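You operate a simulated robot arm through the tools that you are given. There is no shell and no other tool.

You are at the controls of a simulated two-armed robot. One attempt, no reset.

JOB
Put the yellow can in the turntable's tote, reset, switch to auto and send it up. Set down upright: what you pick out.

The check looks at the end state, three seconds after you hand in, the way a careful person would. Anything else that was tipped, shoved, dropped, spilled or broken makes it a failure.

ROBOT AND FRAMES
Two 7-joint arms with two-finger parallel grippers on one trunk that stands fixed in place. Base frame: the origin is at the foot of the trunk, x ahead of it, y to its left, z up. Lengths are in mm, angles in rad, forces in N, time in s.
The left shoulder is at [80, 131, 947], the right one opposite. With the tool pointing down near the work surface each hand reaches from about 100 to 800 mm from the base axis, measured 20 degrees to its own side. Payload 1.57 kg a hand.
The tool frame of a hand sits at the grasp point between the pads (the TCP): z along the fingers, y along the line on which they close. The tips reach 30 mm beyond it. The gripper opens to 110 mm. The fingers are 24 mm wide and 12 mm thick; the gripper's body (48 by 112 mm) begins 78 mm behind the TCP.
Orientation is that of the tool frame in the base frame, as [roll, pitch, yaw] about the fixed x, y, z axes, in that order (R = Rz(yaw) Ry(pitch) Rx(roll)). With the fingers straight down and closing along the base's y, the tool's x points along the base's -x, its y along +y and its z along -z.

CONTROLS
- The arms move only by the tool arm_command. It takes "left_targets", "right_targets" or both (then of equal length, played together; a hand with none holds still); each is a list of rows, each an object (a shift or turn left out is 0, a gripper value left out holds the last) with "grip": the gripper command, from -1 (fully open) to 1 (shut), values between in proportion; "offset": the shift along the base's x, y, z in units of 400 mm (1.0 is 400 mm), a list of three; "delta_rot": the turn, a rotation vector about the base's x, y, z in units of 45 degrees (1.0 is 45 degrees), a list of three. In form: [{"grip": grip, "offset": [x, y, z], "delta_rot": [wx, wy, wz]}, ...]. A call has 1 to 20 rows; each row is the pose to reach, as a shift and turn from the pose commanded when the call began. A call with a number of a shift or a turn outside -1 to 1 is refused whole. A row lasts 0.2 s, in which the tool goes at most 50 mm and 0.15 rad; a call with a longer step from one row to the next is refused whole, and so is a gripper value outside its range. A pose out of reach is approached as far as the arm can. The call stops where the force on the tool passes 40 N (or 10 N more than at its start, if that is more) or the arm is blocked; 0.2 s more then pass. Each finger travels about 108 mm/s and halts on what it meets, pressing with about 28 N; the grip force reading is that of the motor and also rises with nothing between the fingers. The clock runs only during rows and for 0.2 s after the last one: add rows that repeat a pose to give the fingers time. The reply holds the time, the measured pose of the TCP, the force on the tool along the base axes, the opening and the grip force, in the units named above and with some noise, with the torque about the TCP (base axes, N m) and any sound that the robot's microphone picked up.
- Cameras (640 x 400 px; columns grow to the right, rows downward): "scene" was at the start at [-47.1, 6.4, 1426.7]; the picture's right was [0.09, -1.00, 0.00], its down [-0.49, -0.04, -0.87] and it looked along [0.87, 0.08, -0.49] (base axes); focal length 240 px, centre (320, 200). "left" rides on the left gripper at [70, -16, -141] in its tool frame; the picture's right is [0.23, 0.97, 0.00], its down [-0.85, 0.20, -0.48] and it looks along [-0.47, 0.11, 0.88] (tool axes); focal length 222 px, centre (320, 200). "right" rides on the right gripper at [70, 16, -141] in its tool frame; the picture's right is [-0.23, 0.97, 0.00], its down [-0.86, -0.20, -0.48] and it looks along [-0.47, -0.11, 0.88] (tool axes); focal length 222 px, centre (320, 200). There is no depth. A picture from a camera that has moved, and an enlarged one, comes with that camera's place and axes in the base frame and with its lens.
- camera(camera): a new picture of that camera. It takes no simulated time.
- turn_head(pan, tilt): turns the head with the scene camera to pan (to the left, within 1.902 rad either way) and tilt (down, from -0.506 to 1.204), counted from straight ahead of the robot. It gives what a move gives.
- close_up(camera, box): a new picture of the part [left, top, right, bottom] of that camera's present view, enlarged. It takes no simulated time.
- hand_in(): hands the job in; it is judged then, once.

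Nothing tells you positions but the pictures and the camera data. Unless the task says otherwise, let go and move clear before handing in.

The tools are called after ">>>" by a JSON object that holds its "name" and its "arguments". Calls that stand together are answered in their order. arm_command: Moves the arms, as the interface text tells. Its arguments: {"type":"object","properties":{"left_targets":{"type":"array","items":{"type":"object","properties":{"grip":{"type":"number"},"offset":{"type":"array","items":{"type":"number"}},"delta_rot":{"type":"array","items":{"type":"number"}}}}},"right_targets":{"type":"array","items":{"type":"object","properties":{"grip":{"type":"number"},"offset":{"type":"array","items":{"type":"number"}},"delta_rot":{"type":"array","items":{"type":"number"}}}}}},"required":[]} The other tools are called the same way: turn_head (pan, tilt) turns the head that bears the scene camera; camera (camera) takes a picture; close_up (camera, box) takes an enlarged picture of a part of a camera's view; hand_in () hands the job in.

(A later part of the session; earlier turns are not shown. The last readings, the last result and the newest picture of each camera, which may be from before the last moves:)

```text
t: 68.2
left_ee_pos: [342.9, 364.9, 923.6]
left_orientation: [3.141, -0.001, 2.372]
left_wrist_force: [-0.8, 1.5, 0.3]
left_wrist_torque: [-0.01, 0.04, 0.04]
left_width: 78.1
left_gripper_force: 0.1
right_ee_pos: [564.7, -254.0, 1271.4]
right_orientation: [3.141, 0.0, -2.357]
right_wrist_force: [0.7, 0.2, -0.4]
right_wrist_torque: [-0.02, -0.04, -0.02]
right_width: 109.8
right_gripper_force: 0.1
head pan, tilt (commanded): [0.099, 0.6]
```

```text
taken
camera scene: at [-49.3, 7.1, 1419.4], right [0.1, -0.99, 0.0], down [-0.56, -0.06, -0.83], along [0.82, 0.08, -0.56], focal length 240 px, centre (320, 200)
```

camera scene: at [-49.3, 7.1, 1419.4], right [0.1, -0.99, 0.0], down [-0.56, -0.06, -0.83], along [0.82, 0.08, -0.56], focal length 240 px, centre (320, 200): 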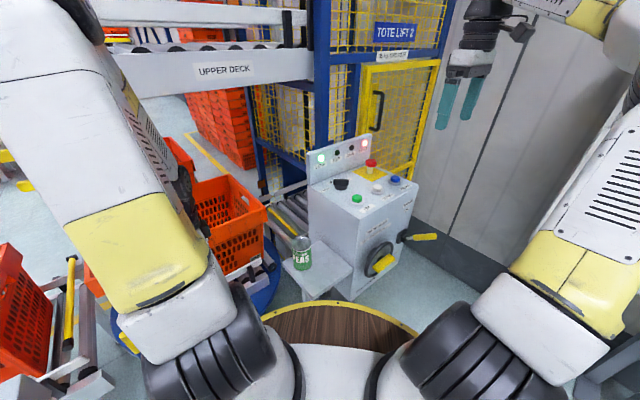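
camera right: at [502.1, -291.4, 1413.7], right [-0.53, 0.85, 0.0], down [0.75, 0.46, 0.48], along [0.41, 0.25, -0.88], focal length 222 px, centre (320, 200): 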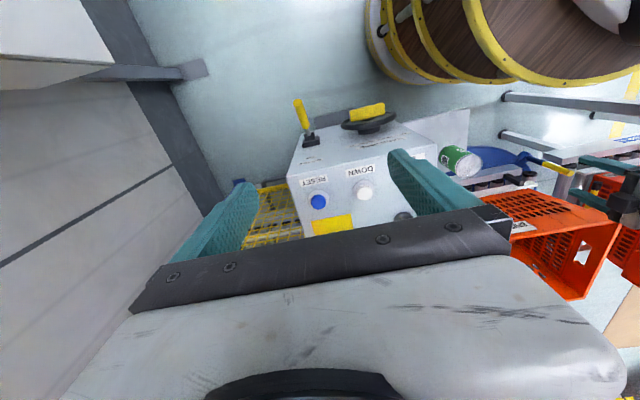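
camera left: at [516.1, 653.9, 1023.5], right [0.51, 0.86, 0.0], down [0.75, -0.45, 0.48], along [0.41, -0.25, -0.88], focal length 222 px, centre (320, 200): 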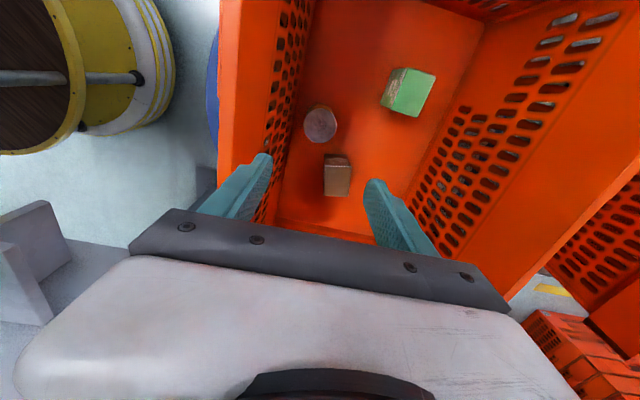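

>>> {"name": "arm_command", "arguments": {"right_targets": [{"offset": [0, 0, -0.06], "grip": 1.0}, {"offset": [0, 0, -0.12], "grip": 1.0}, {"offset": [0, 0, -0.18], "grip": 1.0}, {"offset": [0, 0, -0.24], "grip": 1.0}, {"offset": [0, 0, -0.3], "grip": 1.0}, {"offset": [0, 0, -0.3], "grip": 1.0}]}}

>>> {"name": "camera", "arguments": {"camera": "right"}}

>>> {"name": "camera", "arguments": {"camera": "scene"}}

```text
t: 69.6
left_ee_pos: [343.0, 364.8, 922.3]
left_orientation: [3.141, -0.001, 2.372]
left_wrist_force: [0.4, 0.2, 0.2]
left_wrist_torque: [-0.03, -0.01, 0.01]
left_width: 78.0
left_gripper_force: 0.0
right_ee_pos: [562.6, -251.7, 1148.6]
right_orientation: [3.139, 0.0, -2.354]
right_wrist_force: [-0.8, -0.5, 0.4]
right_wrist_torque: [0.0, 0.0, 0.0]
right_width: 0.0
right_gripper_force: 21.5
head pan, tilt (commanded): [0.099, 0.6]
```

```text
taken
camera right: at [500.3, -290.8, 1291.4], right [-0.53, 0.85, 0.0], down [0.75, 0.46, 0.48], along [0.41, 0.25, -0.88], focal length 222 px, centre (320, 200)
```

right: 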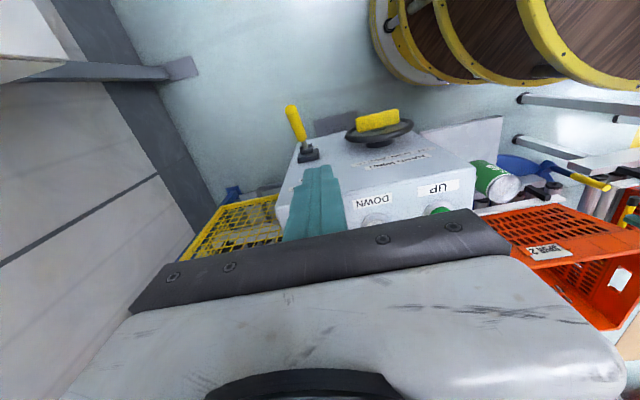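

```text
taken
camera scene: at [-49.3, 7.1, 1419.3], right [0.1, -0.99, 0.0], down [-0.56, -0.06, -0.82], along [0.82, 0.08, -0.57], focal length 240 px, centre (320, 200)
```

scene: 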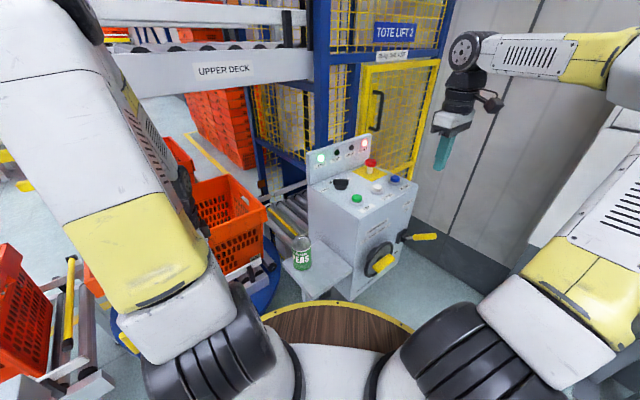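

>>> {"name": "close_up", "arguments": {"camera": "scene", "box": [300, 130, 430, 230]}}

```text
4.00 times, centred on (365, 180) of scene
camera zoom: at [-49.3, 7.1, 1419.3], right [0.1, -0.99, 0.0], down [-0.56, -0.06, -0.82], along [0.82, 0.08, -0.57], focal length 958 px, centre (140, 280)
```

zoom: 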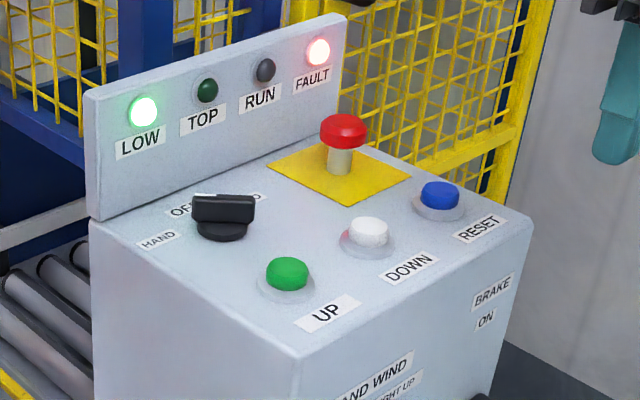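

RESET cap top ≈ (688, −177, 1022). I'll move the closed right fingertips above it, then press down in small steps watching the force and the FAULT lamp.

>>> {"name": "arm_command", "arguments": {"right_targets": [{"offset": [0.08, 0.05, -0.02], "grip": 1.0}, {"offset": [0.16, 0.1, -0.05], "grip": 1.0}, {"offset": [0.24, 0.145, -0.1], "grip": 1.0}, {"offset": [0.3135, 0.1875, -0.15], "grip": 1.0}, {"offset": [0.3135, 0.1875, -0.15], "grip": 1.0}]}}

>>> {"name": "camera", "arguments": {"camera": "right"}}

>>> {"name": "close_up", "arguments": {"camera": "scene", "box": [320, 120, 480, 240]}}

```text
t: 70.8
left_ee_pos: [342.9, 364.6, 922.0]
left_orientation: [3.141, 0.0, 2.373]
left_wrist_force: [0.5, 0.2, 0.5]
left_wrist_torque: [0.02, 0.04, -0.01]
left_width: 78.1
left_gripper_force: 0.0
right_ee_pos: [609.5, -231.4, 1098.8]
right_orientation: [3.139, 0.0, -2.356]
right_wrist_force: [0.8, -1.0, 0.0]
right_wrist_torque: [0.02, -0.02, -0.03]
right_width: 0.1
right_gripper_force: 21.2
right hand out of reach, approached as far as the arm can: row 2, 3, 4, 5
head pan, tilt (commanded): [0.099, 0.6]
```

```text
taken
camera right: at [547.4, -270.7, 1241.6], right [-0.53, 0.85, 0.0], down [0.75, 0.46, 0.48], along [0.41, 0.25, -0.88], focal length 222 px, centre (320, 200)
```

right: 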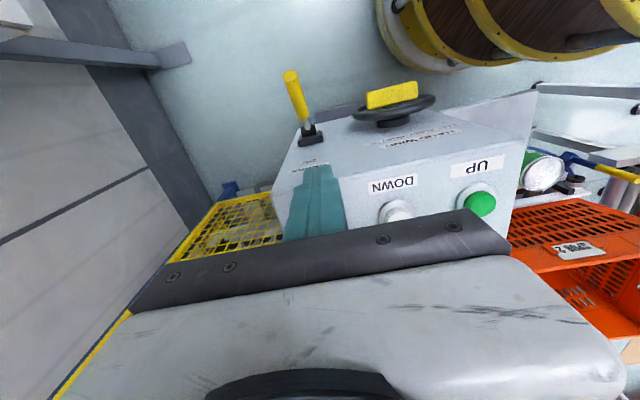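

```text
3.33 times, centred on (400, 180) of scene
camera zoom: at [-49.2, 7.0, 1419.3], right [0.1, -0.99, 0.0], down [-0.56, -0.06, -0.82], along [0.82, 0.08, -0.57], focal length 799 px, centre (53, 267)
```

zoom: 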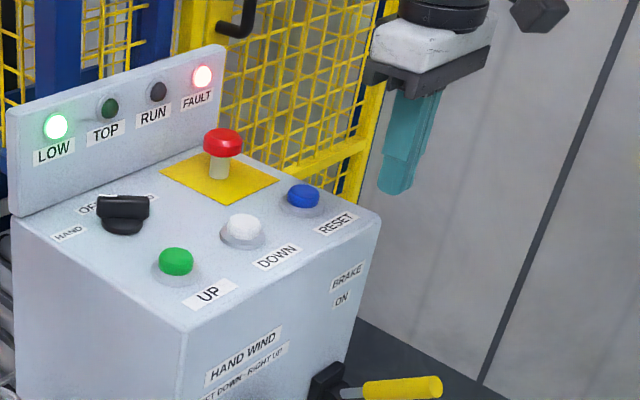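

>>> {"name": "arm_command", "arguments": {"right_targets": [{"offset": [-0.1, -0.02, 0.05], "delta_rot": [0, 0, -0.15]}, {"offset": [-0.2, -0.04, 0.1], "delta_rot": [0, 0, -0.3]}, {"offset": [-0.28, -0.04, 0.12], "delta_rot": [0, 0, -0.45]}, {"offset": [-0.36, -0.04, 0.12], "delta_rot": [0, 0, -0.6]}, {"offset": [-0.42, -0.04, 0.12], "delta_rot": [0, 0, -0.75]}, {"offset": [-0.45, -0.04, 0.12], "delta_rot": [0, 0, -0.9]}, {"offset": [-0.45, -0.04, 0.12], "delta_rot": [0, 0, -1.0]}, {"offset": [-0.45, -0.04, 0.12], "delta_rot": [0, 0, -1.0]}]}}

>>> {"name": "camera", "arguments": {"camera": "scene"}}

```text
t: 72.6
left_ee_pos: [341.9, 364.7, 923.8]
left_orientation: [-3.139, 0.001, 2.371]
left_wrist_force: [0.2, -0.3, -1.0]
left_wrist_torque: [0.02, -0.03, 0.02]
left_width: 78.0
left_gripper_force: 0.0
right_ee_pos: [426.9, -252.3, 1149.5]
right_orientation: [3.14, 0.0, -3.142]
right_wrist_force: [0.3, 0.1, 0.3]
right_wrist_torque: [0.0, 0.0, 0.02]
right_width: 0.0
right_gripper_force: 21.4
head pan, tilt (commanded): [0.099, 0.6]
```

```text
taken
camera scene: at [-49.3, 7.1, 1419.3], right [0.1, -0.99, 0.0], down [-0.56, -0.06, -0.82], along [0.82, 0.08, -0.57], focal length 240 px, centre (320, 200)
```

scene: 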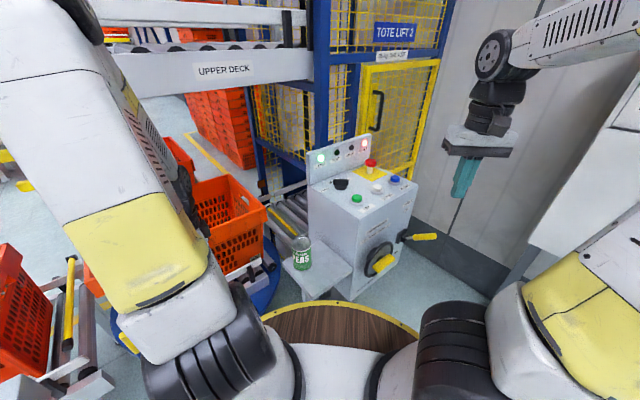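

>>> {"name": "arm_command", "arguments": {"right_targets": [{"offset": [0.1, 0.03, 0.0]}, {"offset": [0.2, 0.06, 0.0]}, {"offset": [0.3, 0.09, -0.02]}, {"offset": [0.4, 0.12, -0.04]}, {"offset": [0.5, 0.15, -0.08]}, {"offset": [0.6, 0.17, -0.1]}, {"offset": [0.6525, 0.1875, -0.14]}, {"offset": [0.6525, 0.1875, -0.14]}]}}

>>> {"name": "camera", "arguments": {"camera": "scene"}}

>>> {"name": "camera", "arguments": {"camera": "right"}}

```text
t: 74.4
left_ee_pos: [342.9, 365.3, 922.7]
left_orientation: [3.14, 0.001, 2.372]
left_wrist_force: [0.0, 0.9, -0.7]
left_wrist_torque: [0.04, 0.05, 0.0]
left_width: 78.1
left_gripper_force: 0.1
right_ee_pos: [687.1, -176.5, 1094.6]
right_orientation: [3.139, 0.0, 3.141]
right_wrist_force: [-0.1, -0.2, 0.1]
right_wrist_torque: [0.0, 0.04, 0.02]
right_width: 0.1
right_gripper_force: 21.3
head pan, tilt (commanded): [0.099, 0.6]
```

```text
taken
camera scene: at [-49.3, 7.1, 1419.3], right [0.1, -0.99, 0.0], down [-0.56, -0.06, -0.82], along [0.82, 0.08, -0.57], focal length 240 px, centre (320, 200)
```

scene: 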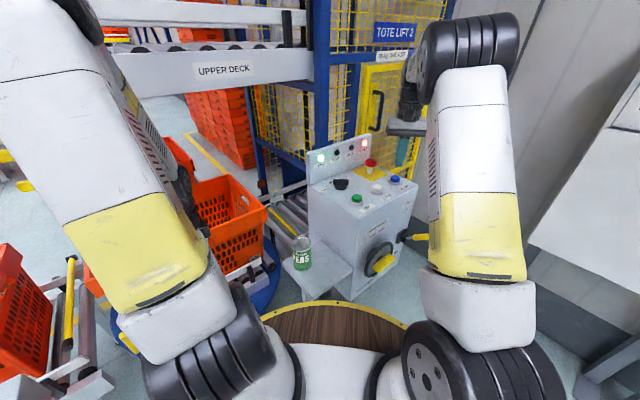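

```text
taken
camera right: at [617.1, -160.9, 1237.4], right [0.23, 0.97, 0.0], down [0.86, -0.2, 0.48], along [0.47, -0.11, -0.88], focal length 222 px, centre (320, 200)
```

right: 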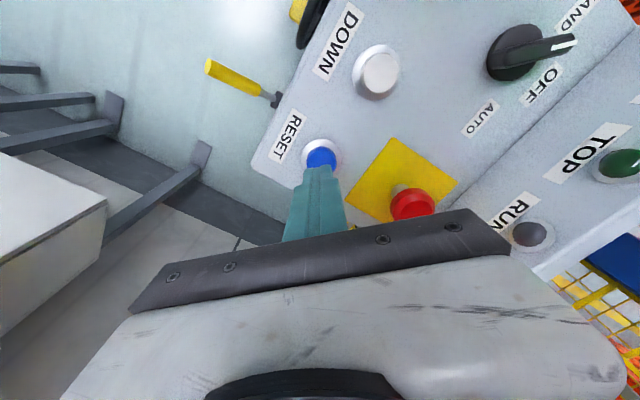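

>>> {"name": "arm_command", "arguments": {"right_targets": [{"offset": [0.002, -0.002, -0.05]}, {"offset": [0.002, -0.002, -0.09]}, {"offset": [0.002, -0.002, -0.105]}, {"offset": [0.002, -0.002, -0.105]}]}}

>>> {"name": "close_up", "arguments": {"camera": "right", "box": [240, 80, 440, 240]}}

>>> {"name": "close_up", "arguments": {"camera": "scene", "box": [300, 130, 430, 230]}}

```text
t: 75.4
left_ee_pos: [342.7, 365.9, 923.1]
left_orientation: [-3.141, -0.002, 2.374]
left_wrist_force: [0.2, -0.1, -0.3]
left_wrist_torque: [0.02, -0.01, 0.0]
left_width: 77.9
left_gripper_force: 0.1
right_ee_pos: [687.5, -177.1, 1052.1]
right_orientation: [3.14, 0.002, 3.141]
right_wrist_force: [0.4, -0.1, 0.8]
right_wrist_torque: [-0.01, 0.0, 0.0]
right_width: 0.0
right_gripper_force: 21.0
head pan, tilt (commanded): [0.099, 0.6]
```

```text
2.50 times, centred on (340, 160) of right
camera zoom: at [616.8, -161.4, 1195.2], right [0.23, 0.97, 0.0], down [0.86, -0.2, 0.48], along [0.47, -0.11, -0.88], focal length 555 px, centre (270, 300)
```

zoom: 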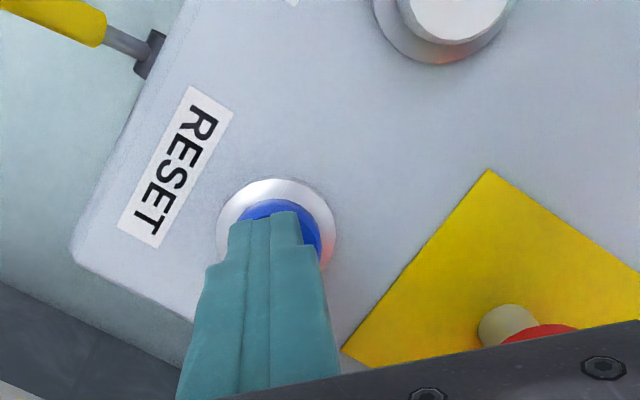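

```text
4.00 times, centred on (365, 180) of scene
camera zoom: at [-49.3, 7.1, 1419.3], right [0.1, -0.99, 0.0], down [-0.56, -0.06, -0.82], along [0.82, 0.08, -0.57], focal length 958 px, centre (140, 280)
```

zoom: 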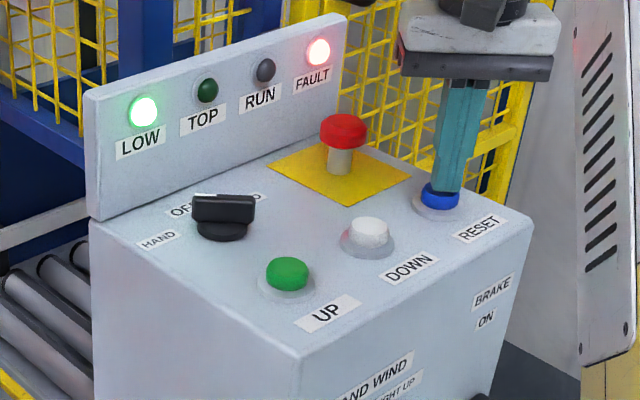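

>>> {"name": "arm_command", "arguments": {"right_targets": [{"offset": [0, 0, -0.01]}, {"offset": [0, 0, -0.02]}, {"offset": [0, 0, -0.03]}, {"offset": [0, 0, -0.03]}]}}

>>> {"name": "close_up", "arguments": {"camera": "scene", "box": [300, 130, 430, 230]}}

```text
t: 76.4
left_ee_pos: [342.9, 365.5, 924.0]
left_orientation: [-3.14, 0.002, 2.371]
left_wrist_force: [1.2, 0.4, -0.1]
left_wrist_torque: [-0.02, -0.01, 0.03]
left_width: 78.0
left_gripper_force: 0.1
right_ee_pos: [688.0, -177.1, 1042.4]
right_orientation: [3.14, 0.004, -3.139]
right_wrist_force: [0.8, 0.8, 16.4]
right_wrist_torque: [0.01, 0.05, 0.05]
right_width: 0.0
right_gripper_force: 21.8
head pan, tilt (commanded): [0.099, 0.6]
heard: click
```

```text
4.00 times, centred on (365, 180) of scene
camera zoom: at [-49.8, 7.3, 1419.3], right [0.1, -0.99, 0.0], down [-0.56, -0.06, -0.83], along [0.82, 0.08, -0.56], focal length 958 px, centre (140, 280)
```

zoom: 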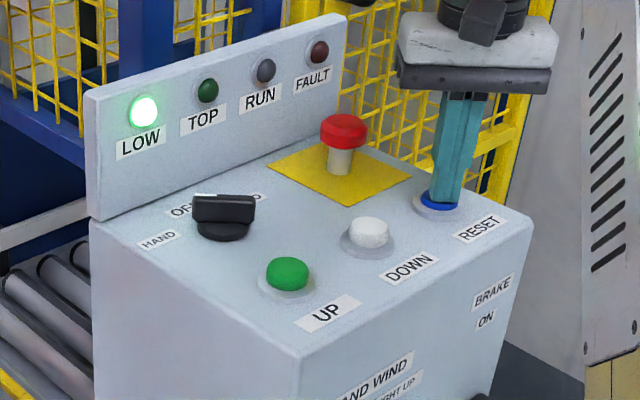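

RESET clicked and the FAULT lamp went out. I'll lift off and confirm it stays out, then go for the selector.

>>> {"name": "arm_command", "arguments": {"right_targets": [{"offset": [0, 0, 0.03]}, {"offset": [0, 0, 0.09]}, {"offset": [0, 0, 0.18]}, {"offset": [0, 0, 0.18]}]}}

>>> {"name": "close_up", "arguments": {"camera": "scene", "box": [300, 130, 430, 230]}}

>>> {"name": "camera", "arguments": {"camera": "right"}}

>>> {"name": "close_up", "arguments": {"camera": "right", "box": [400, 0, 640, 180]}}

```text
t: 77.4
left_ee_pos: [341.6, 365.4, 923.9]
left_orientation: [-3.142, 0.001, 2.371]
left_wrist_force: [0.3, -0.6, -0.1]
left_wrist_torque: [0.0, 0.01, 0.0]
left_width: 78.2
left_gripper_force: 0.0
right_ee_pos: [687.6, -179.7, 1112.0]
right_orientation: [-3.141, -0.002, 3.141]
right_wrist_force: [0.5, 0.6, -0.6]
right_wrist_torque: [-0.02, -0.02, 0.01]
right_width: 0.0
right_gripper_force: 21.2
head pan, tilt (commanded): [0.099, 0.6]
```

```text
4.00 times, centred on (365, 180) of scene
camera zoom: at [-49.3, 7.1, 1419.3], right [0.1, -0.99, 0.0], down [-0.56, -0.06, -0.82], along [0.82, 0.08, -0.57], focal length 958 px, centre (140, 280)
```

zoom: 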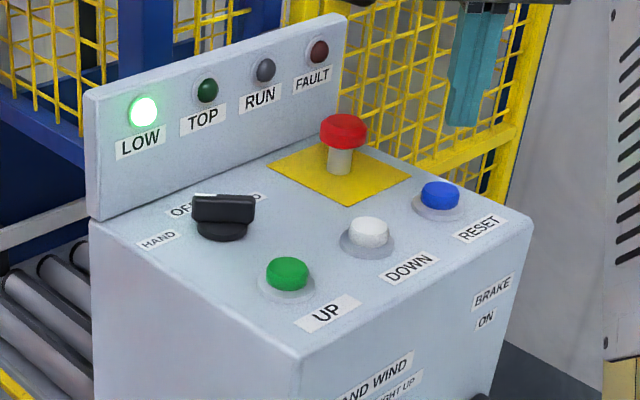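

```text
taken
camera right: at [617.1, -162.8, 1255.0], right [0.23, 0.97, 0.0], down [0.86, -0.2, 0.48], along [0.46, -0.11, -0.88], focal length 222 px, centre (320, 200)
```

right: 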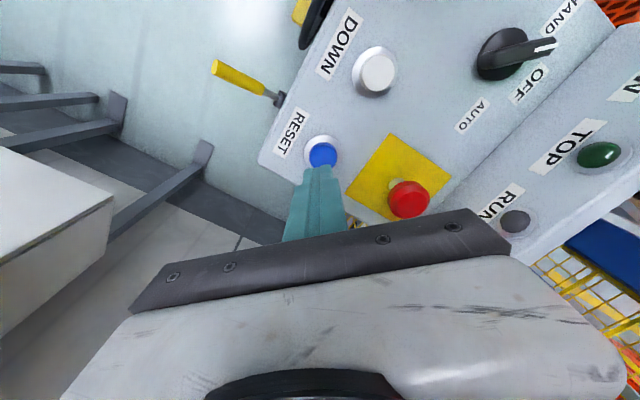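

```text
2.22 times, centred on (520, 90) of right
camera zoom: at [617.1, -162.8, 1255.0], right [0.23, 0.97, 0.0], down [0.86, -0.2, 0.48], along [0.46, -0.11, -0.88], focal length 494 px, centre (-124, 444)
```

zoom: 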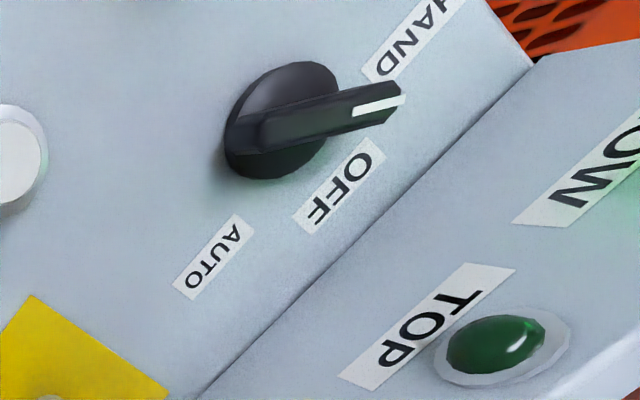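

FAULT stays out. Looking closely, the selector's white pointer actually lies along +y (≈88°), i.e. at HAND, so AUTO is about 90° clockwise past OFF. I'll bring the right hand over the knob (≈(637, 7)) and see whether I can turn the wrist to straddle the bar.

>>> {"name": "arm_command", "arguments": {"right_targets": [{"offset": [0.0, 0.0, 0.1], "grip": 1.0}, {"offset": [-0.04, 0.1, 0.12], "grip": 0.0}, {"offset": [-0.08, 0.2, 0.12], "grip": 0.0}, {"offset": [-0.12, 0.3, 0.12], "grip": 0.0}, {"offset": [-0.127, 0.4, 0.12], "grip": 0.0}, {"offset": [-0.127, 0.467, 0.12], "grip": 0.0}, {"offset": [-0.127, 0.467, 0.12], "grip": 0.0}]}}

>>> {"name": "arm_command", "arguments": {"right_targets": [{"delta_rot": [0, 0, 0.15]}, {"delta_rot": [0, 0, 0.3]}, {"delta_rot": [0, 0, 0.45]}, {"delta_rot": [0, 0, 0.6]}, {"delta_rot": [0, 0, 0.75]}, {"delta_rot": [0, 0, 0.9]}, {"delta_rot": [0, 0, 1.0]}, {"delta_rot": [0, 0, 1.0]}]}}

>>> {"name": "camera", "arguments": {"camera": "right"}}

>>> {"name": "camera", "arguments": {"camera": "scene"}}

```text
t: 79.0
left_ee_pos: [342.8, 365.1, 924.2]
left_orientation: [-3.141, 0.001, 2.372]
left_wrist_force: [0.6, 0.1, 1.2]
left_wrist_torque: [-0.04, 0.01, -0.01]
left_width: 78.1
left_gripper_force: 0.0
right_ee_pos: [637.3, 8.0, 1161.6]
right_orientation: [3.14, 0.001, 3.141]
right_wrist_force: [0.2, -0.9, -0.3]
right_wrist_torque: [0.03, -0.03, 0.01]
right_width: 55.1
right_gripper_force: 0.0
head pan, tilt (commanded): [0.099, 0.6]
```

```text
t: 80.8
left_ee_pos: [341.7, 364.5, 923.4]
left_orientation: [3.141, -0.001, 2.373]
left_wrist_force: [0.3, -0.2, -0.7]
left_wrist_torque: [-0.02, 0.0, -0.01]
left_width: 78.0
left_gripper_force: 0.0
right_ee_pos: [637.9, 9.2, 1160.9]
right_orientation: [3.141, -0.001, -2.353]
right_wrist_force: [0.9, -0.3, 0.3]
right_wrist_torque: [0.02, 0.02, -0.02]
right_width: 54.8
right_gripper_force: 0.1
head pan, tilt (commanded): [0.099, 0.6]
```

```text
taken
camera right: at [576.0, -28.9, 1303.6], right [-0.53, 0.85, 0.0], down [0.75, 0.46, 0.48], along [0.4, 0.25, -0.88], focal length 222 px, centre (320, 200)
```

right: 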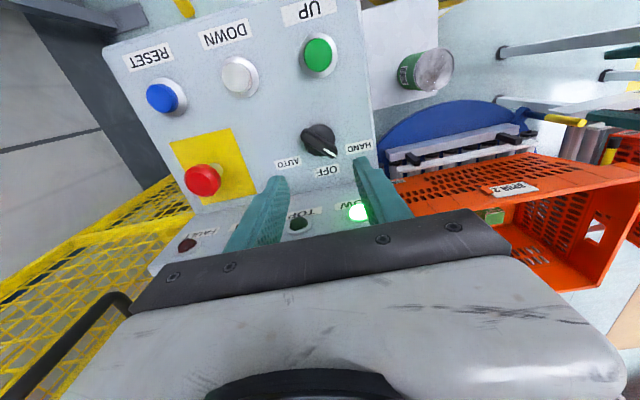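

```text
taken
camera scene: at [-49.3, 7.1, 1419.3], right [0.1, -0.99, 0.0], down [-0.56, -0.06, -0.82], along [0.82, 0.08, -0.57], focal length 240 px, centre (320, 200)
```

scene: 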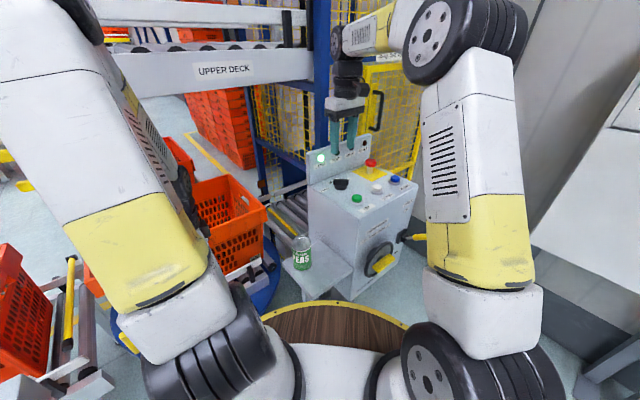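

>>> {"name": "close_up", "arguments": {"camera": "right", "box": [260, 100, 400, 200]}}

>>> {"name": "arm_command", "arguments": {"right_targets": [{"delta_rot": [0, 0, 0.15]}, {"delta_rot": [0, 0, 0.3]}, {"delta_rot": [0, 0, 0.45]}, {"delta_rot": [0, 0, 0.6]}, {"delta_rot": [0, 0, 0.75]}, {"delta_rot": [0, 0, 0.9]}, {"delta_rot": [0, 0, 0.95]}, {"delta_rot": [0, 0, 0.95]}]}}

>>> {"name": "camera", "arguments": {"camera": "right"}}

```text
4.00 times, centred on (330, 150) of right
camera zoom: at [576.0, -28.9, 1303.6], right [-0.53, 0.85, 0.0], down [0.75, 0.46, 0.48], along [0.4, 0.25, -0.88], focal length 888 px, centre (280, 400)
```

zoom: 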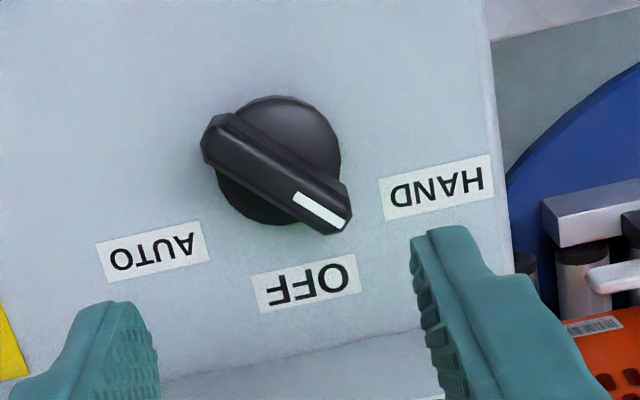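

```text
t: 82.6
left_ee_pos: [343.0, 364.8, 923.1]
left_orientation: [3.141, 0.0, 2.372]
left_wrist_force: [0.0, 0.2, -0.2]
left_wrist_torque: [0.01, -0.04, -0.01]
left_width: 78.2
left_gripper_force: 0.0
right_ee_pos: [637.4, 10.0, 1160.3]
right_orientation: [3.141, -0.001, -1.608]
right_wrist_force: [-0.1, 0.4, 0.9]
right_wrist_torque: [0.0, -0.02, 0.03]
right_width: 54.6
right_gripper_force: 0.1
head pan, tilt (commanded): [0.099, 0.6]
```

```text
taken
camera right: at [617.9, -60.2, 1303.9], right [-0.96, 0.26, 0.0], down [0.23, 0.85, 0.48], along [0.12, 0.46, -0.88], focal length 222 px, centre (320, 200)
```

right: 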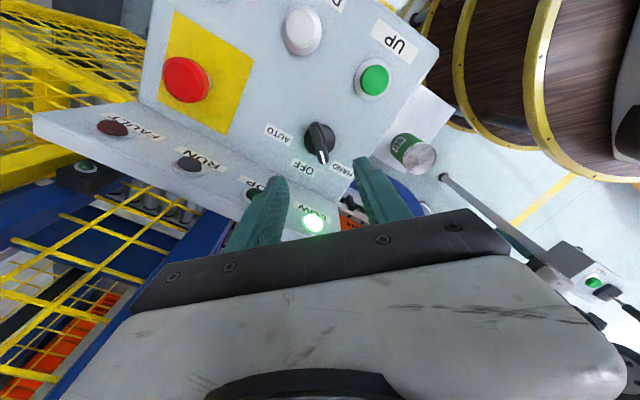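

>>> {"name": "close_up", "arguments": {"camera": "right", "box": [240, 90, 400, 210]}}

```text
3.33 times, centred on (320, 150) of right
camera zoom: at [617.9, -60.2, 1303.9], right [-0.96, 0.26, 0.0], down [0.23, 0.85, 0.48], along [0.12, 0.46, -0.88], focal length 740 px, centre (320, 367)
```

zoom: 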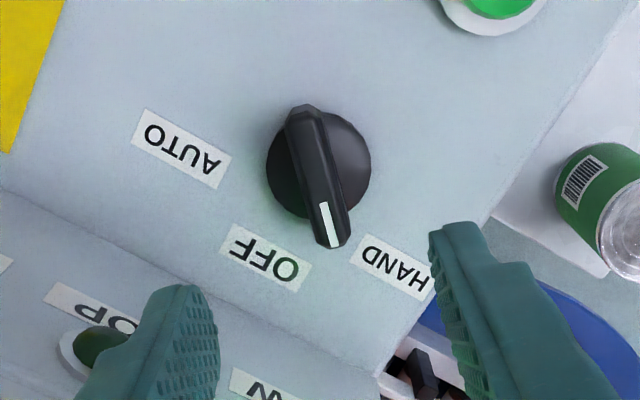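

Knob centre ≈ (637, 7), bar along ≈87°, fingers now square across it. I'll descend with the fingers straddling the bar.

>>> {"name": "arm_command", "arguments": {"right_targets": [{"offset": [0, -0.0075, -0.08], "grip": 0.0}, {"offset": [0, -0.0075, -0.16], "grip": 0.0}, {"offset": [0, -0.0075, -0.22], "grip": 0.0}, {"offset": [0, -0.0075, -0.27], "grip": 0.0}, {"offset": [0, -0.0075, -0.27], "grip": 0.0}]}}

>>> {"name": "close_up", "arguments": {"camera": "right", "box": [220, 80, 420, 240]}}

>>> {"name": "close_up", "arguments": {"camera": "scene", "box": [300, 100, 430, 230]}}

```text
t: 83.8
left_ee_pos: [342.6, 365.0, 922.8]
left_orientation: [3.141, 0.0, 2.372]
left_wrist_force: [0.2, -0.3, 0.8]
left_wrist_torque: [-0.04, -0.01, -0.03]
left_width: 78.1
left_gripper_force: 0.0
right_ee_pos: [638.3, 5.8, 1051.8]
right_orientation: [-3.141, 0.0, -1.609]
right_wrist_force: [-0.4, 0.4, -0.1]
right_wrist_torque: [0.01, -0.01, -0.02]
right_width: 55.0
right_gripper_force: 0.0
head pan, tilt (commanded): [0.099, 0.6]
```

```text
2.50 times, centred on (320, 160) of right
camera zoom: at [618.8, -62.6, 1195.5], right [-0.96, 0.26, 0.0], down [0.23, 0.85, 0.48], along [0.13, 0.46, -0.88], focal length 555 px, centre (320, 300)
```

zoom: 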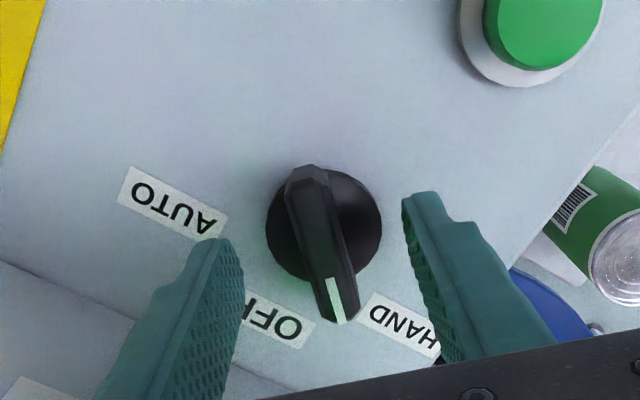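

```text
3.08 times, centred on (365, 165) of scene
camera zoom: at [-49.3, 7.1, 1419.3], right [0.1, -0.99, 0.0], down [-0.56, -0.06, -0.82], along [0.82, 0.08, -0.57], focal length 737 px, centre (182, 308)
```

zoom: 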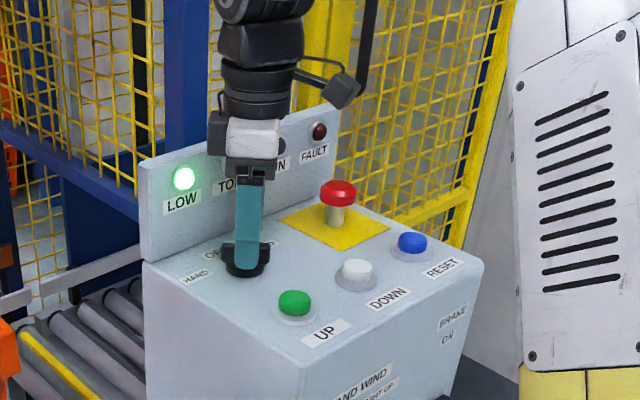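

>>> {"name": "arm_command", "arguments": {"right_targets": [{"offset": [-0.002, 0.002, -0.01], "grip": 0.0}, {"offset": [-0.002, 0.002, -0.02], "grip": 0.0}, {"offset": [-0.002, 0.002, -0.02], "grip": 0.5}, {"offset": [-0.002, 0.002, -0.02], "grip": 1.0}, {"offset": [-0.002, 0.002, -0.02], "grip": 1.0}, {"offset": [-0.002, 0.002, -0.02], "grip": 1.0}]}}

>>> {"name": "close_up", "arguments": {"camera": "right", "box": [220, 80, 420, 240]}}

```text
t: 85.2
left_ee_pos: [343.0, 365.7, 923.1]
left_orientation: [3.141, 0.001, 2.372]
left_wrist_force: [-0.1, 0.3, 0.1]
left_wrist_torque: [0.0, 0.01, 0.01]
left_width: 78.1
left_gripper_force: 0.1
right_ee_pos: [637.1, 7.1, 1044.6]
right_orientation: [3.141, -0.001, -1.61]
right_wrist_force: [3.9, -0.1, -1.1]
right_wrist_torque: [0.21, -0.23, 0.03]
right_width: 13.8
right_gripper_force: 30.1
head pan, tilt (commanded): [0.099, 0.6]
```

```text
2.50 times, centred on (320, 160) of right
camera zoom: at [618.0, -61.8, 1187.3], right [-0.96, 0.26, 0.0], down [0.23, 0.85, 0.48], along [0.13, 0.46, -0.88], focal length 555 px, centre (320, 300)
```

zoom: 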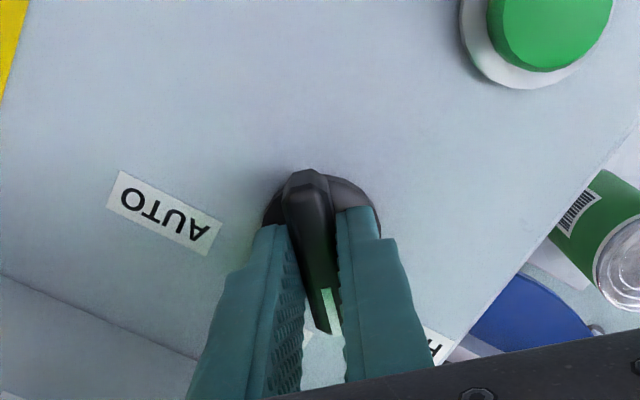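

The bar is gripped (13.8 mm). Now I turn clockwise 45° to OFF, then check.

>>> {"name": "arm_command", "arguments": {"right_targets": [{"delta_rot": [0, 0, -0.15], "grip": 1.0}, {"delta_rot": [0, 0, -0.3], "grip": 1.0}, {"delta_rot": [0, 0, -0.45], "grip": 1.0}, {"delta_rot": [0, 0, -0.6], "grip": 1.0}, {"delta_rot": [0, 0, -0.75], "grip": 1.0}, {"delta_rot": [0, 0, -0.9], "grip": 1.0}, {"delta_rot": [0, 0, -0.95], "grip": 1.0}]}}

>>> {"name": "close_up", "arguments": {"camera": "right", "box": [220, 80, 420, 240]}}

>>> {"name": "close_up", "arguments": {"camera": "scene", "box": [300, 100, 430, 230]}}

```text
t: 86.8
left_ee_pos: [342.3, 365.2, 923.9]
left_orientation: [3.141, 0.003, 2.373]
left_wrist_force: [-0.5, -0.8, 0.2]
left_wrist_torque: [-0.01, -0.05, 0.01]
left_width: 78.2
left_gripper_force: 0.0
right_ee_pos: [637.9, 8.5, 1044.4]
right_orientation: [3.14, 0.0, -2.356]
right_wrist_force: [2.5, 5.7, 9.9]
right_wrist_torque: [-0.6, 0.45, 0.03]
right_width: 13.9
right_gripper_force: 30.0
head pan, tilt (commanded): [0.099, 0.6]
```

```text
2.50 times, centred on (320, 160) of right
camera zoom: at [575.2, -30.4, 1187.3], right [-0.53, 0.85, 0.0], down [0.75, 0.46, 0.48], along [0.41, 0.25, -0.88], focal length 555 px, centre (320, 300)
```

zoom: 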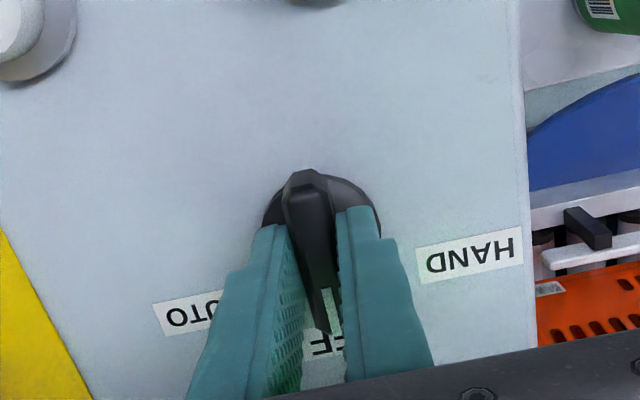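

```text
3.08 times, centred on (365, 165) of scene
camera zoom: at [-49.5, 7.5, 1419.3], right [0.1, -0.99, 0.0], down [-0.56, -0.06, -0.83], along [0.82, 0.08, -0.56], focal length 737 px, centre (182, 308)
```

zoom: 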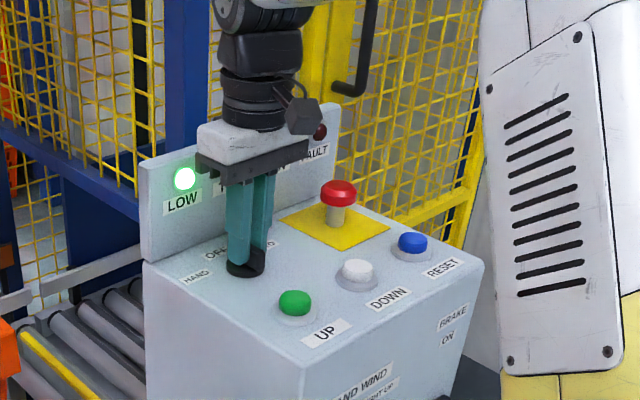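

>>> {"name": "arm_command", "arguments": {"right_targets": [{"delta_rot": [0, 0, -0.15], "grip": 1.0}, {"delta_rot": [0, 0, -0.3], "grip": 1.0}, {"delta_rot": [0, 0, -0.45], "grip": 1.0}, {"delta_rot": [0, 0, -0.6], "grip": 1.0}, {"delta_rot": [0, 0, -0.75], "grip": 1.0}, {"delta_rot": [0, 0, -0.9], "grip": 1.0}, {"delta_rot": [0, 0, -1.0], "grip": 1.0}, {"delta_rot": [0, 0, -1.0], "grip": 1.0}]}}

>>> {"name": "close_up", "arguments": {"camera": "right", "box": [220, 80, 420, 240]}}

>>> {"name": "close_up", "arguments": {"camera": "scene", "box": [300, 100, 430, 230]}}

```text
t: 88.6
left_ee_pos: [342.0, 365.5, 923.4]
left_orientation: [3.141, 0.002, 2.372]
left_wrist_force: [0.5, 0.0, -0.5]
left_wrist_torque: [0.0, -0.02, -0.02]
left_width: 78.0
left_gripper_force: 0.1
right_ee_pos: [635.5, 8.8, 1043.8]
right_orientation: [3.141, -0.002, 3.141]
right_wrist_force: [3.6, 20.1, 1.8]
right_wrist_torque: [0.29, -0.26, -0.01]
right_width: 13.8
right_gripper_force: 30.4
head pan, tilt (commanded): [0.099, 0.6]
```

```text
2.50 times, centred on (320, 160) of right
camera zoom: at [565.8, 24.5, 1187.4], right [0.23, 0.97, 0.0], down [0.86, -0.2, 0.48], along [0.47, -0.11, -0.88], focal length 555 px, centre (320, 300)
```

zoom: 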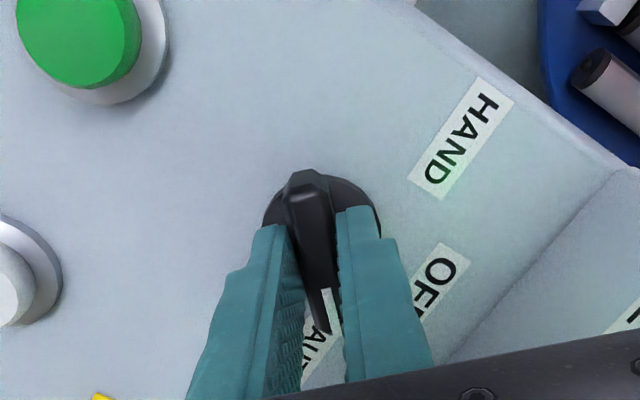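

```text
3.08 times, centred on (365, 165) of scene
camera zoom: at [-49.2, 8.1, 1419.3], right [0.1, -0.99, 0.0], down [-0.56, -0.06, -0.82], along [0.82, 0.08, -0.57], focal length 737 px, centre (182, 308)
```

zoom: 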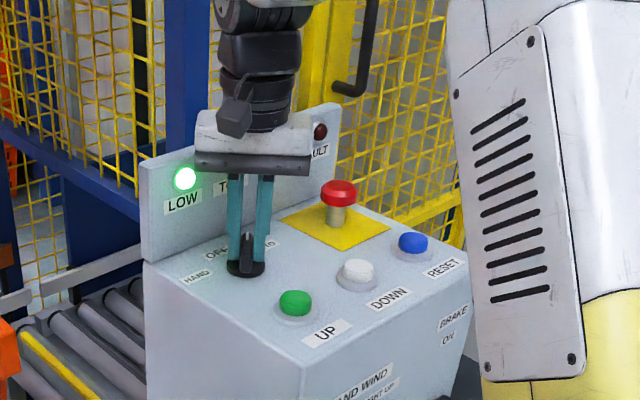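

>>> {"name": "arm_command", "arguments": {"right_targets": [{"grip": 0.3}, {"grip": 0.0}, {"grip": 0.0}, {"offset": [0, 0, 0.08], "grip": 0.0}, {"offset": [0, 0, 0.18], "grip": 0.0}, {"offset": [0, 0, 0.28], "grip": 0.0}, {"offset": [0, 0, 0.28], "grip": 0.0}]}}

>>> {"name": "close_up", "arguments": {"camera": "right", "box": [220, 60, 460, 240]}}

>>> {"name": "close_up", "arguments": {"camera": "scene", "box": [300, 100, 430, 230]}}

```text
t: 90.2
left_ee_pos: [342.2, 366.2, 923.5]
left_orientation: [-3.14, 0.0, 2.371]
left_wrist_force: [-0.5, 0.0, 0.3]
left_wrist_torque: [-0.04, -0.01, 0.03]
left_width: 78.2
left_gripper_force: 0.0
right_ee_pos: [637.1, 7.5, 1156.1]
right_orientation: [-3.141, 0.0, 3.141]
right_wrist_force: [-0.1, 0.5, -0.3]
right_wrist_torque: [0.03, -0.02, 0.0]
right_width: 54.8
right_gripper_force: 0.0
head pan, tilt (commanded): [0.099, 0.6]
```

```text
2.22 times, centred on (340, 150) of right
camera zoom: at [566.1, 24.1, 1300.0], right [0.23, 0.97, 0.0], down [0.86, -0.2, 0.48], along [0.47, -0.11, -0.88], focal length 494 px, centre (276, 311)
```

zoom: 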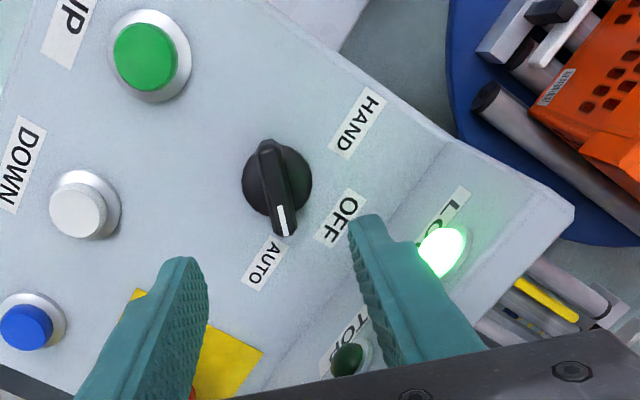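

```text
3.08 times, centred on (365, 165) of scene
camera zoom: at [-49.3, 7.2, 1419.3], right [0.1, -0.99, 0.0], down [-0.56, -0.06, -0.82], along [0.82, 0.08, -0.57], focal length 737 px, centre (182, 308)
```

zoom: 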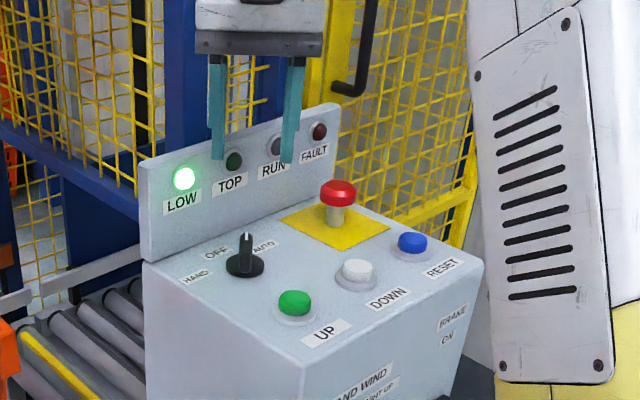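

The selector now points at AUTO, FAULT is out, LOW lit. Both arms are clear of the tote's path and the deck, so I'll close the right fingers and press UP.

>>> {"name": "arm_command", "arguments": {"right_targets": [{"offset": [-0.04, -0.03, 0.0], "grip": 1.0}, {"offset": [-0.12, -0.08, -0.02], "grip": 1.0}, {"offset": [-0.1965, -0.1275, -0.06], "grip": 1.0}, {"offset": [-0.1965, -0.1275, -0.15], "grip": 1.0}, {"offset": [-0.1965, -0.1275, -0.24], "grip": 1.0}, {"offset": [-0.1965, -0.1275, -0.24], "grip": 1.0}]}}

>>> {"name": "close_up", "arguments": {"camera": "right", "box": [240, 80, 440, 240]}}

>>> {"name": "close_up", "arguments": {"camera": "scene", "box": [300, 100, 430, 230]}}

```text
t: 91.6
left_ee_pos: [343.0, 364.1, 923.7]
left_orientation: [3.141, 0.0, 2.372]
left_wrist_force: [0.4, -0.2, 0.0]
left_wrist_torque: [-0.03, 0.02, 0.01]
left_width: 78.0
left_gripper_force: 0.1
right_ee_pos: [560.6, -44.8, 1059.3]
right_orientation: [-3.14, 0.001, -3.14]
right_wrist_force: [-0.2, 0.5, -0.6]
right_wrist_torque: [-0.01, -0.05, 0.01]
right_width: 0.3
right_gripper_force: 21.4
head pan, tilt (commanded): [0.099, 0.6]
```

```text
2.50 times, centred on (340, 160) of right
camera zoom: at [489.6, -28.5, 1202.2], right [0.23, 0.97, 0.0], down [0.86, -0.2, 0.48], along [0.47, -0.11, -0.88], focal length 555 px, centre (270, 300)
```

zoom: 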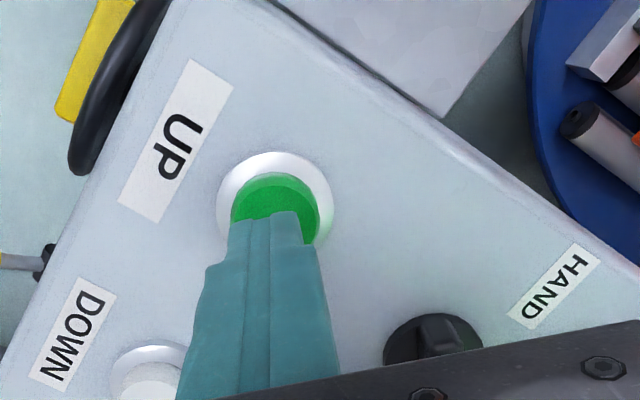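

```text
3.08 times, centred on (365, 165) of scene
camera zoom: at [-49.4, 7.1, 1419.3], right [0.1, -0.99, 0.0], down [-0.56, -0.06, -0.82], along [0.82, 0.08, -0.57], focal length 737 px, centre (182, 308)
```

zoom: 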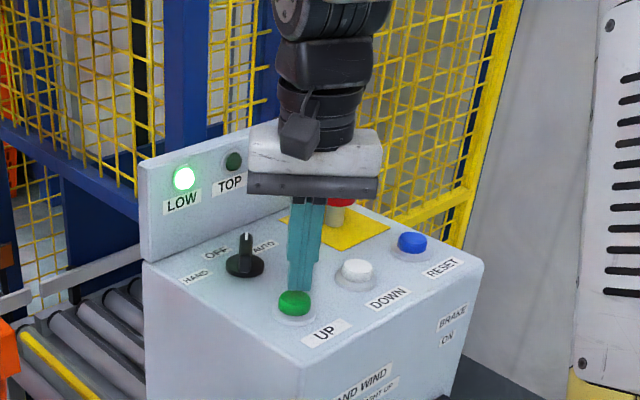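

>>> {"name": "arm_command", "arguments": {"right_targets": [{"offset": [-0.004, 0.002, -0.015]}, {"offset": [-0.004, 0.002, -0.027]}, {"offset": [-0.004, 0.002, -0.037]}, {"offset": [-0.004, 0.002, -0.047]}, {"offset": [-0.004, 0.002, -0.047]}]}}

>>> {"name": "camera", "arguments": {"camera": "scene"}}

>>> {"name": "close_up", "arguments": {"camera": "scene", "box": [300, 100, 430, 230]}}

```text
t: 92.8
left_ee_pos: [342.7, 365.7, 924.0]
left_orientation: [3.141, -0.001, 2.372]
left_wrist_force: [-0.3, -0.7, -0.8]
left_wrist_torque: [-0.01, -0.03, -0.02]
left_width: 77.9
left_gripper_force: 0.0
right_ee_pos: [556.4, -43.1, 1042.9]
right_orientation: [3.139, 0.003, 3.14]
right_wrist_force: [0.4, -1.8, 11.5]
right_wrist_torque: [-0.03, -0.01, 0.07]
right_width: 0.2
right_gripper_force: 21.4
head pan, tilt (commanded): [0.099, 0.6]
heard: click
```

```text
taken
camera scene: at [-49.6, 7.1, 1419.3], right [0.1, -0.99, 0.0], down [-0.56, -0.06, -0.83], along [0.82, 0.08, -0.56], focal length 240 px, centre (320, 200)
```

scene: 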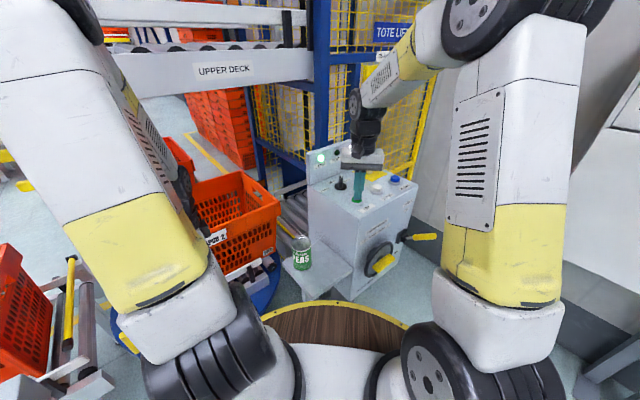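

```text
3.08 times, centred on (365, 165) of scene
camera zoom: at [-49.6, 7.1, 1419.3], right [0.1, -0.99, 0.0], down [-0.56, -0.06, -0.83], along [0.82, 0.08, -0.56], focal length 737 px, centre (182, 308)
```

zoom: 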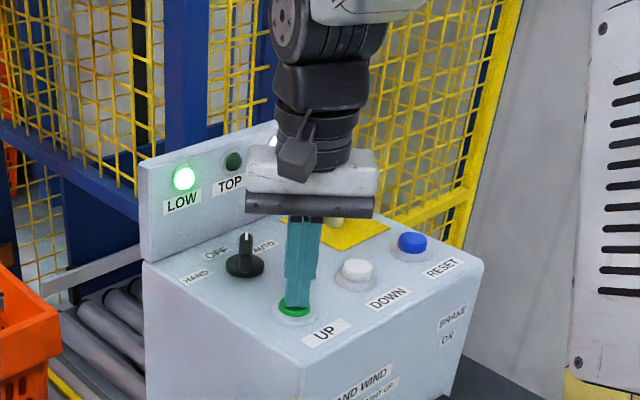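

UP clicked, and the tote is already rolling toward the lift. I'll lift off the button and watch.

>>> {"name": "arm_command", "arguments": {"right_targets": [{"offset": [0, 0, 0.03]}, {"offset": [0, 0, 0.1]}, {"offset": [0, 0, 0.2]}, {"offset": [-0.05, -0.05, 0.25]}]}}

>>> {"name": "camera", "arguments": {"camera": "scene"}}

>>> {"name": "close_up", "arguments": {"camera": "scene", "box": [180, 100, 430, 280]}}

```text
t: 93.8
left_ee_pos: [342.7, 365.8, 922.9]
left_orientation: [-3.141, 0.001, 2.372]
left_wrist_force: [0.1, 0.5, -0.3]
left_wrist_torque: [0.03, 0.03, 0.01]
left_width: 78.3
left_gripper_force: 0.0
right_ee_pos: [533.7, -63.7, 1140.8]
right_orientation: [3.141, -0.002, -3.141]
right_wrist_force: [0.1, 0.5, -0.8]
right_wrist_torque: [0.0, 0.01, -0.05]
right_width: 0.3
right_gripper_force: 21.0
head pan, tilt (commanded): [0.099, 0.6]
```

```text
taken
camera scene: at [-49.0, 7.3, 1419.3], right [0.1, -0.99, 0.0], down [-0.56, -0.06, -0.82], along [0.82, 0.08, -0.57], focal length 240 px, centre (320, 200)
```

scene: 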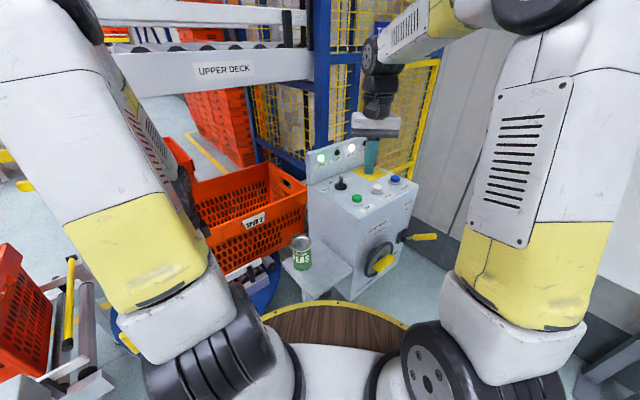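

```text
2.22 times, centred on (305, 190) of scene
camera zoom: at [-49.0, 7.3, 1419.3], right [0.1, -0.99, 0.0], down [-0.56, -0.06, -0.82], along [0.82, 0.08, -0.57], focal length 532 px, centre (353, 222)
```

zoom: 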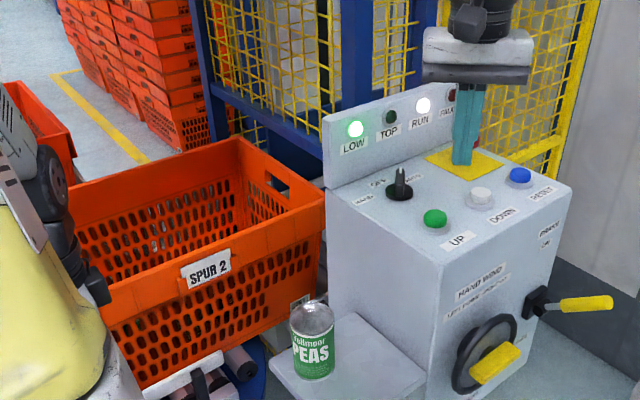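

>>> {"name": "arm_command", "arguments": {"right_targets": [{"offset": [-0.06, -0.08, 0.02]}, {"offset": [-0.12, -0.16, 0.05]}, {"offset": [-0.18, -0.24, 0.08]}, {"offset": [-0.24, -0.32, 0.12]}, {"offset": [-0.26, -0.39, 0.15]}, {"offset": [-0.26, -0.39, 0.15]}]}}

>>> {"name": "camera", "arguments": {"camera": "scene"}}

```text
t: 95.2
left_ee_pos: [342.7, 364.8, 922.7]
left_orientation: [3.14, 0.002, 2.373]
left_wrist_force: [0.8, -0.1, -0.3]
left_wrist_torque: [0.0, 0.0, 0.01]
left_width: 78.1
left_gripper_force: 0.0
right_ee_pos: [430.9, -219.2, 1202.6]
right_orientation: [3.141, -0.003, -3.14]
right_wrist_force: [0.3, 0.2, -0.8]
right_wrist_torque: [-0.01, 0.0, 0.01]
right_width: 0.2
right_gripper_force: 21.4
head pan, tilt (commanded): [0.099, 0.6]
```

```text
taken
camera scene: at [-49.4, 7.1, 1419.3], right [0.1, -0.99, 0.0], down [-0.56, -0.06, -0.82], along [0.82, 0.08, -0.57], focal length 240 px, centre (320, 200)
```

scene: 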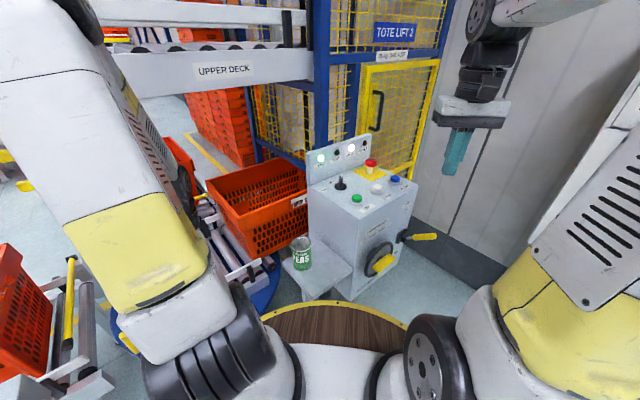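

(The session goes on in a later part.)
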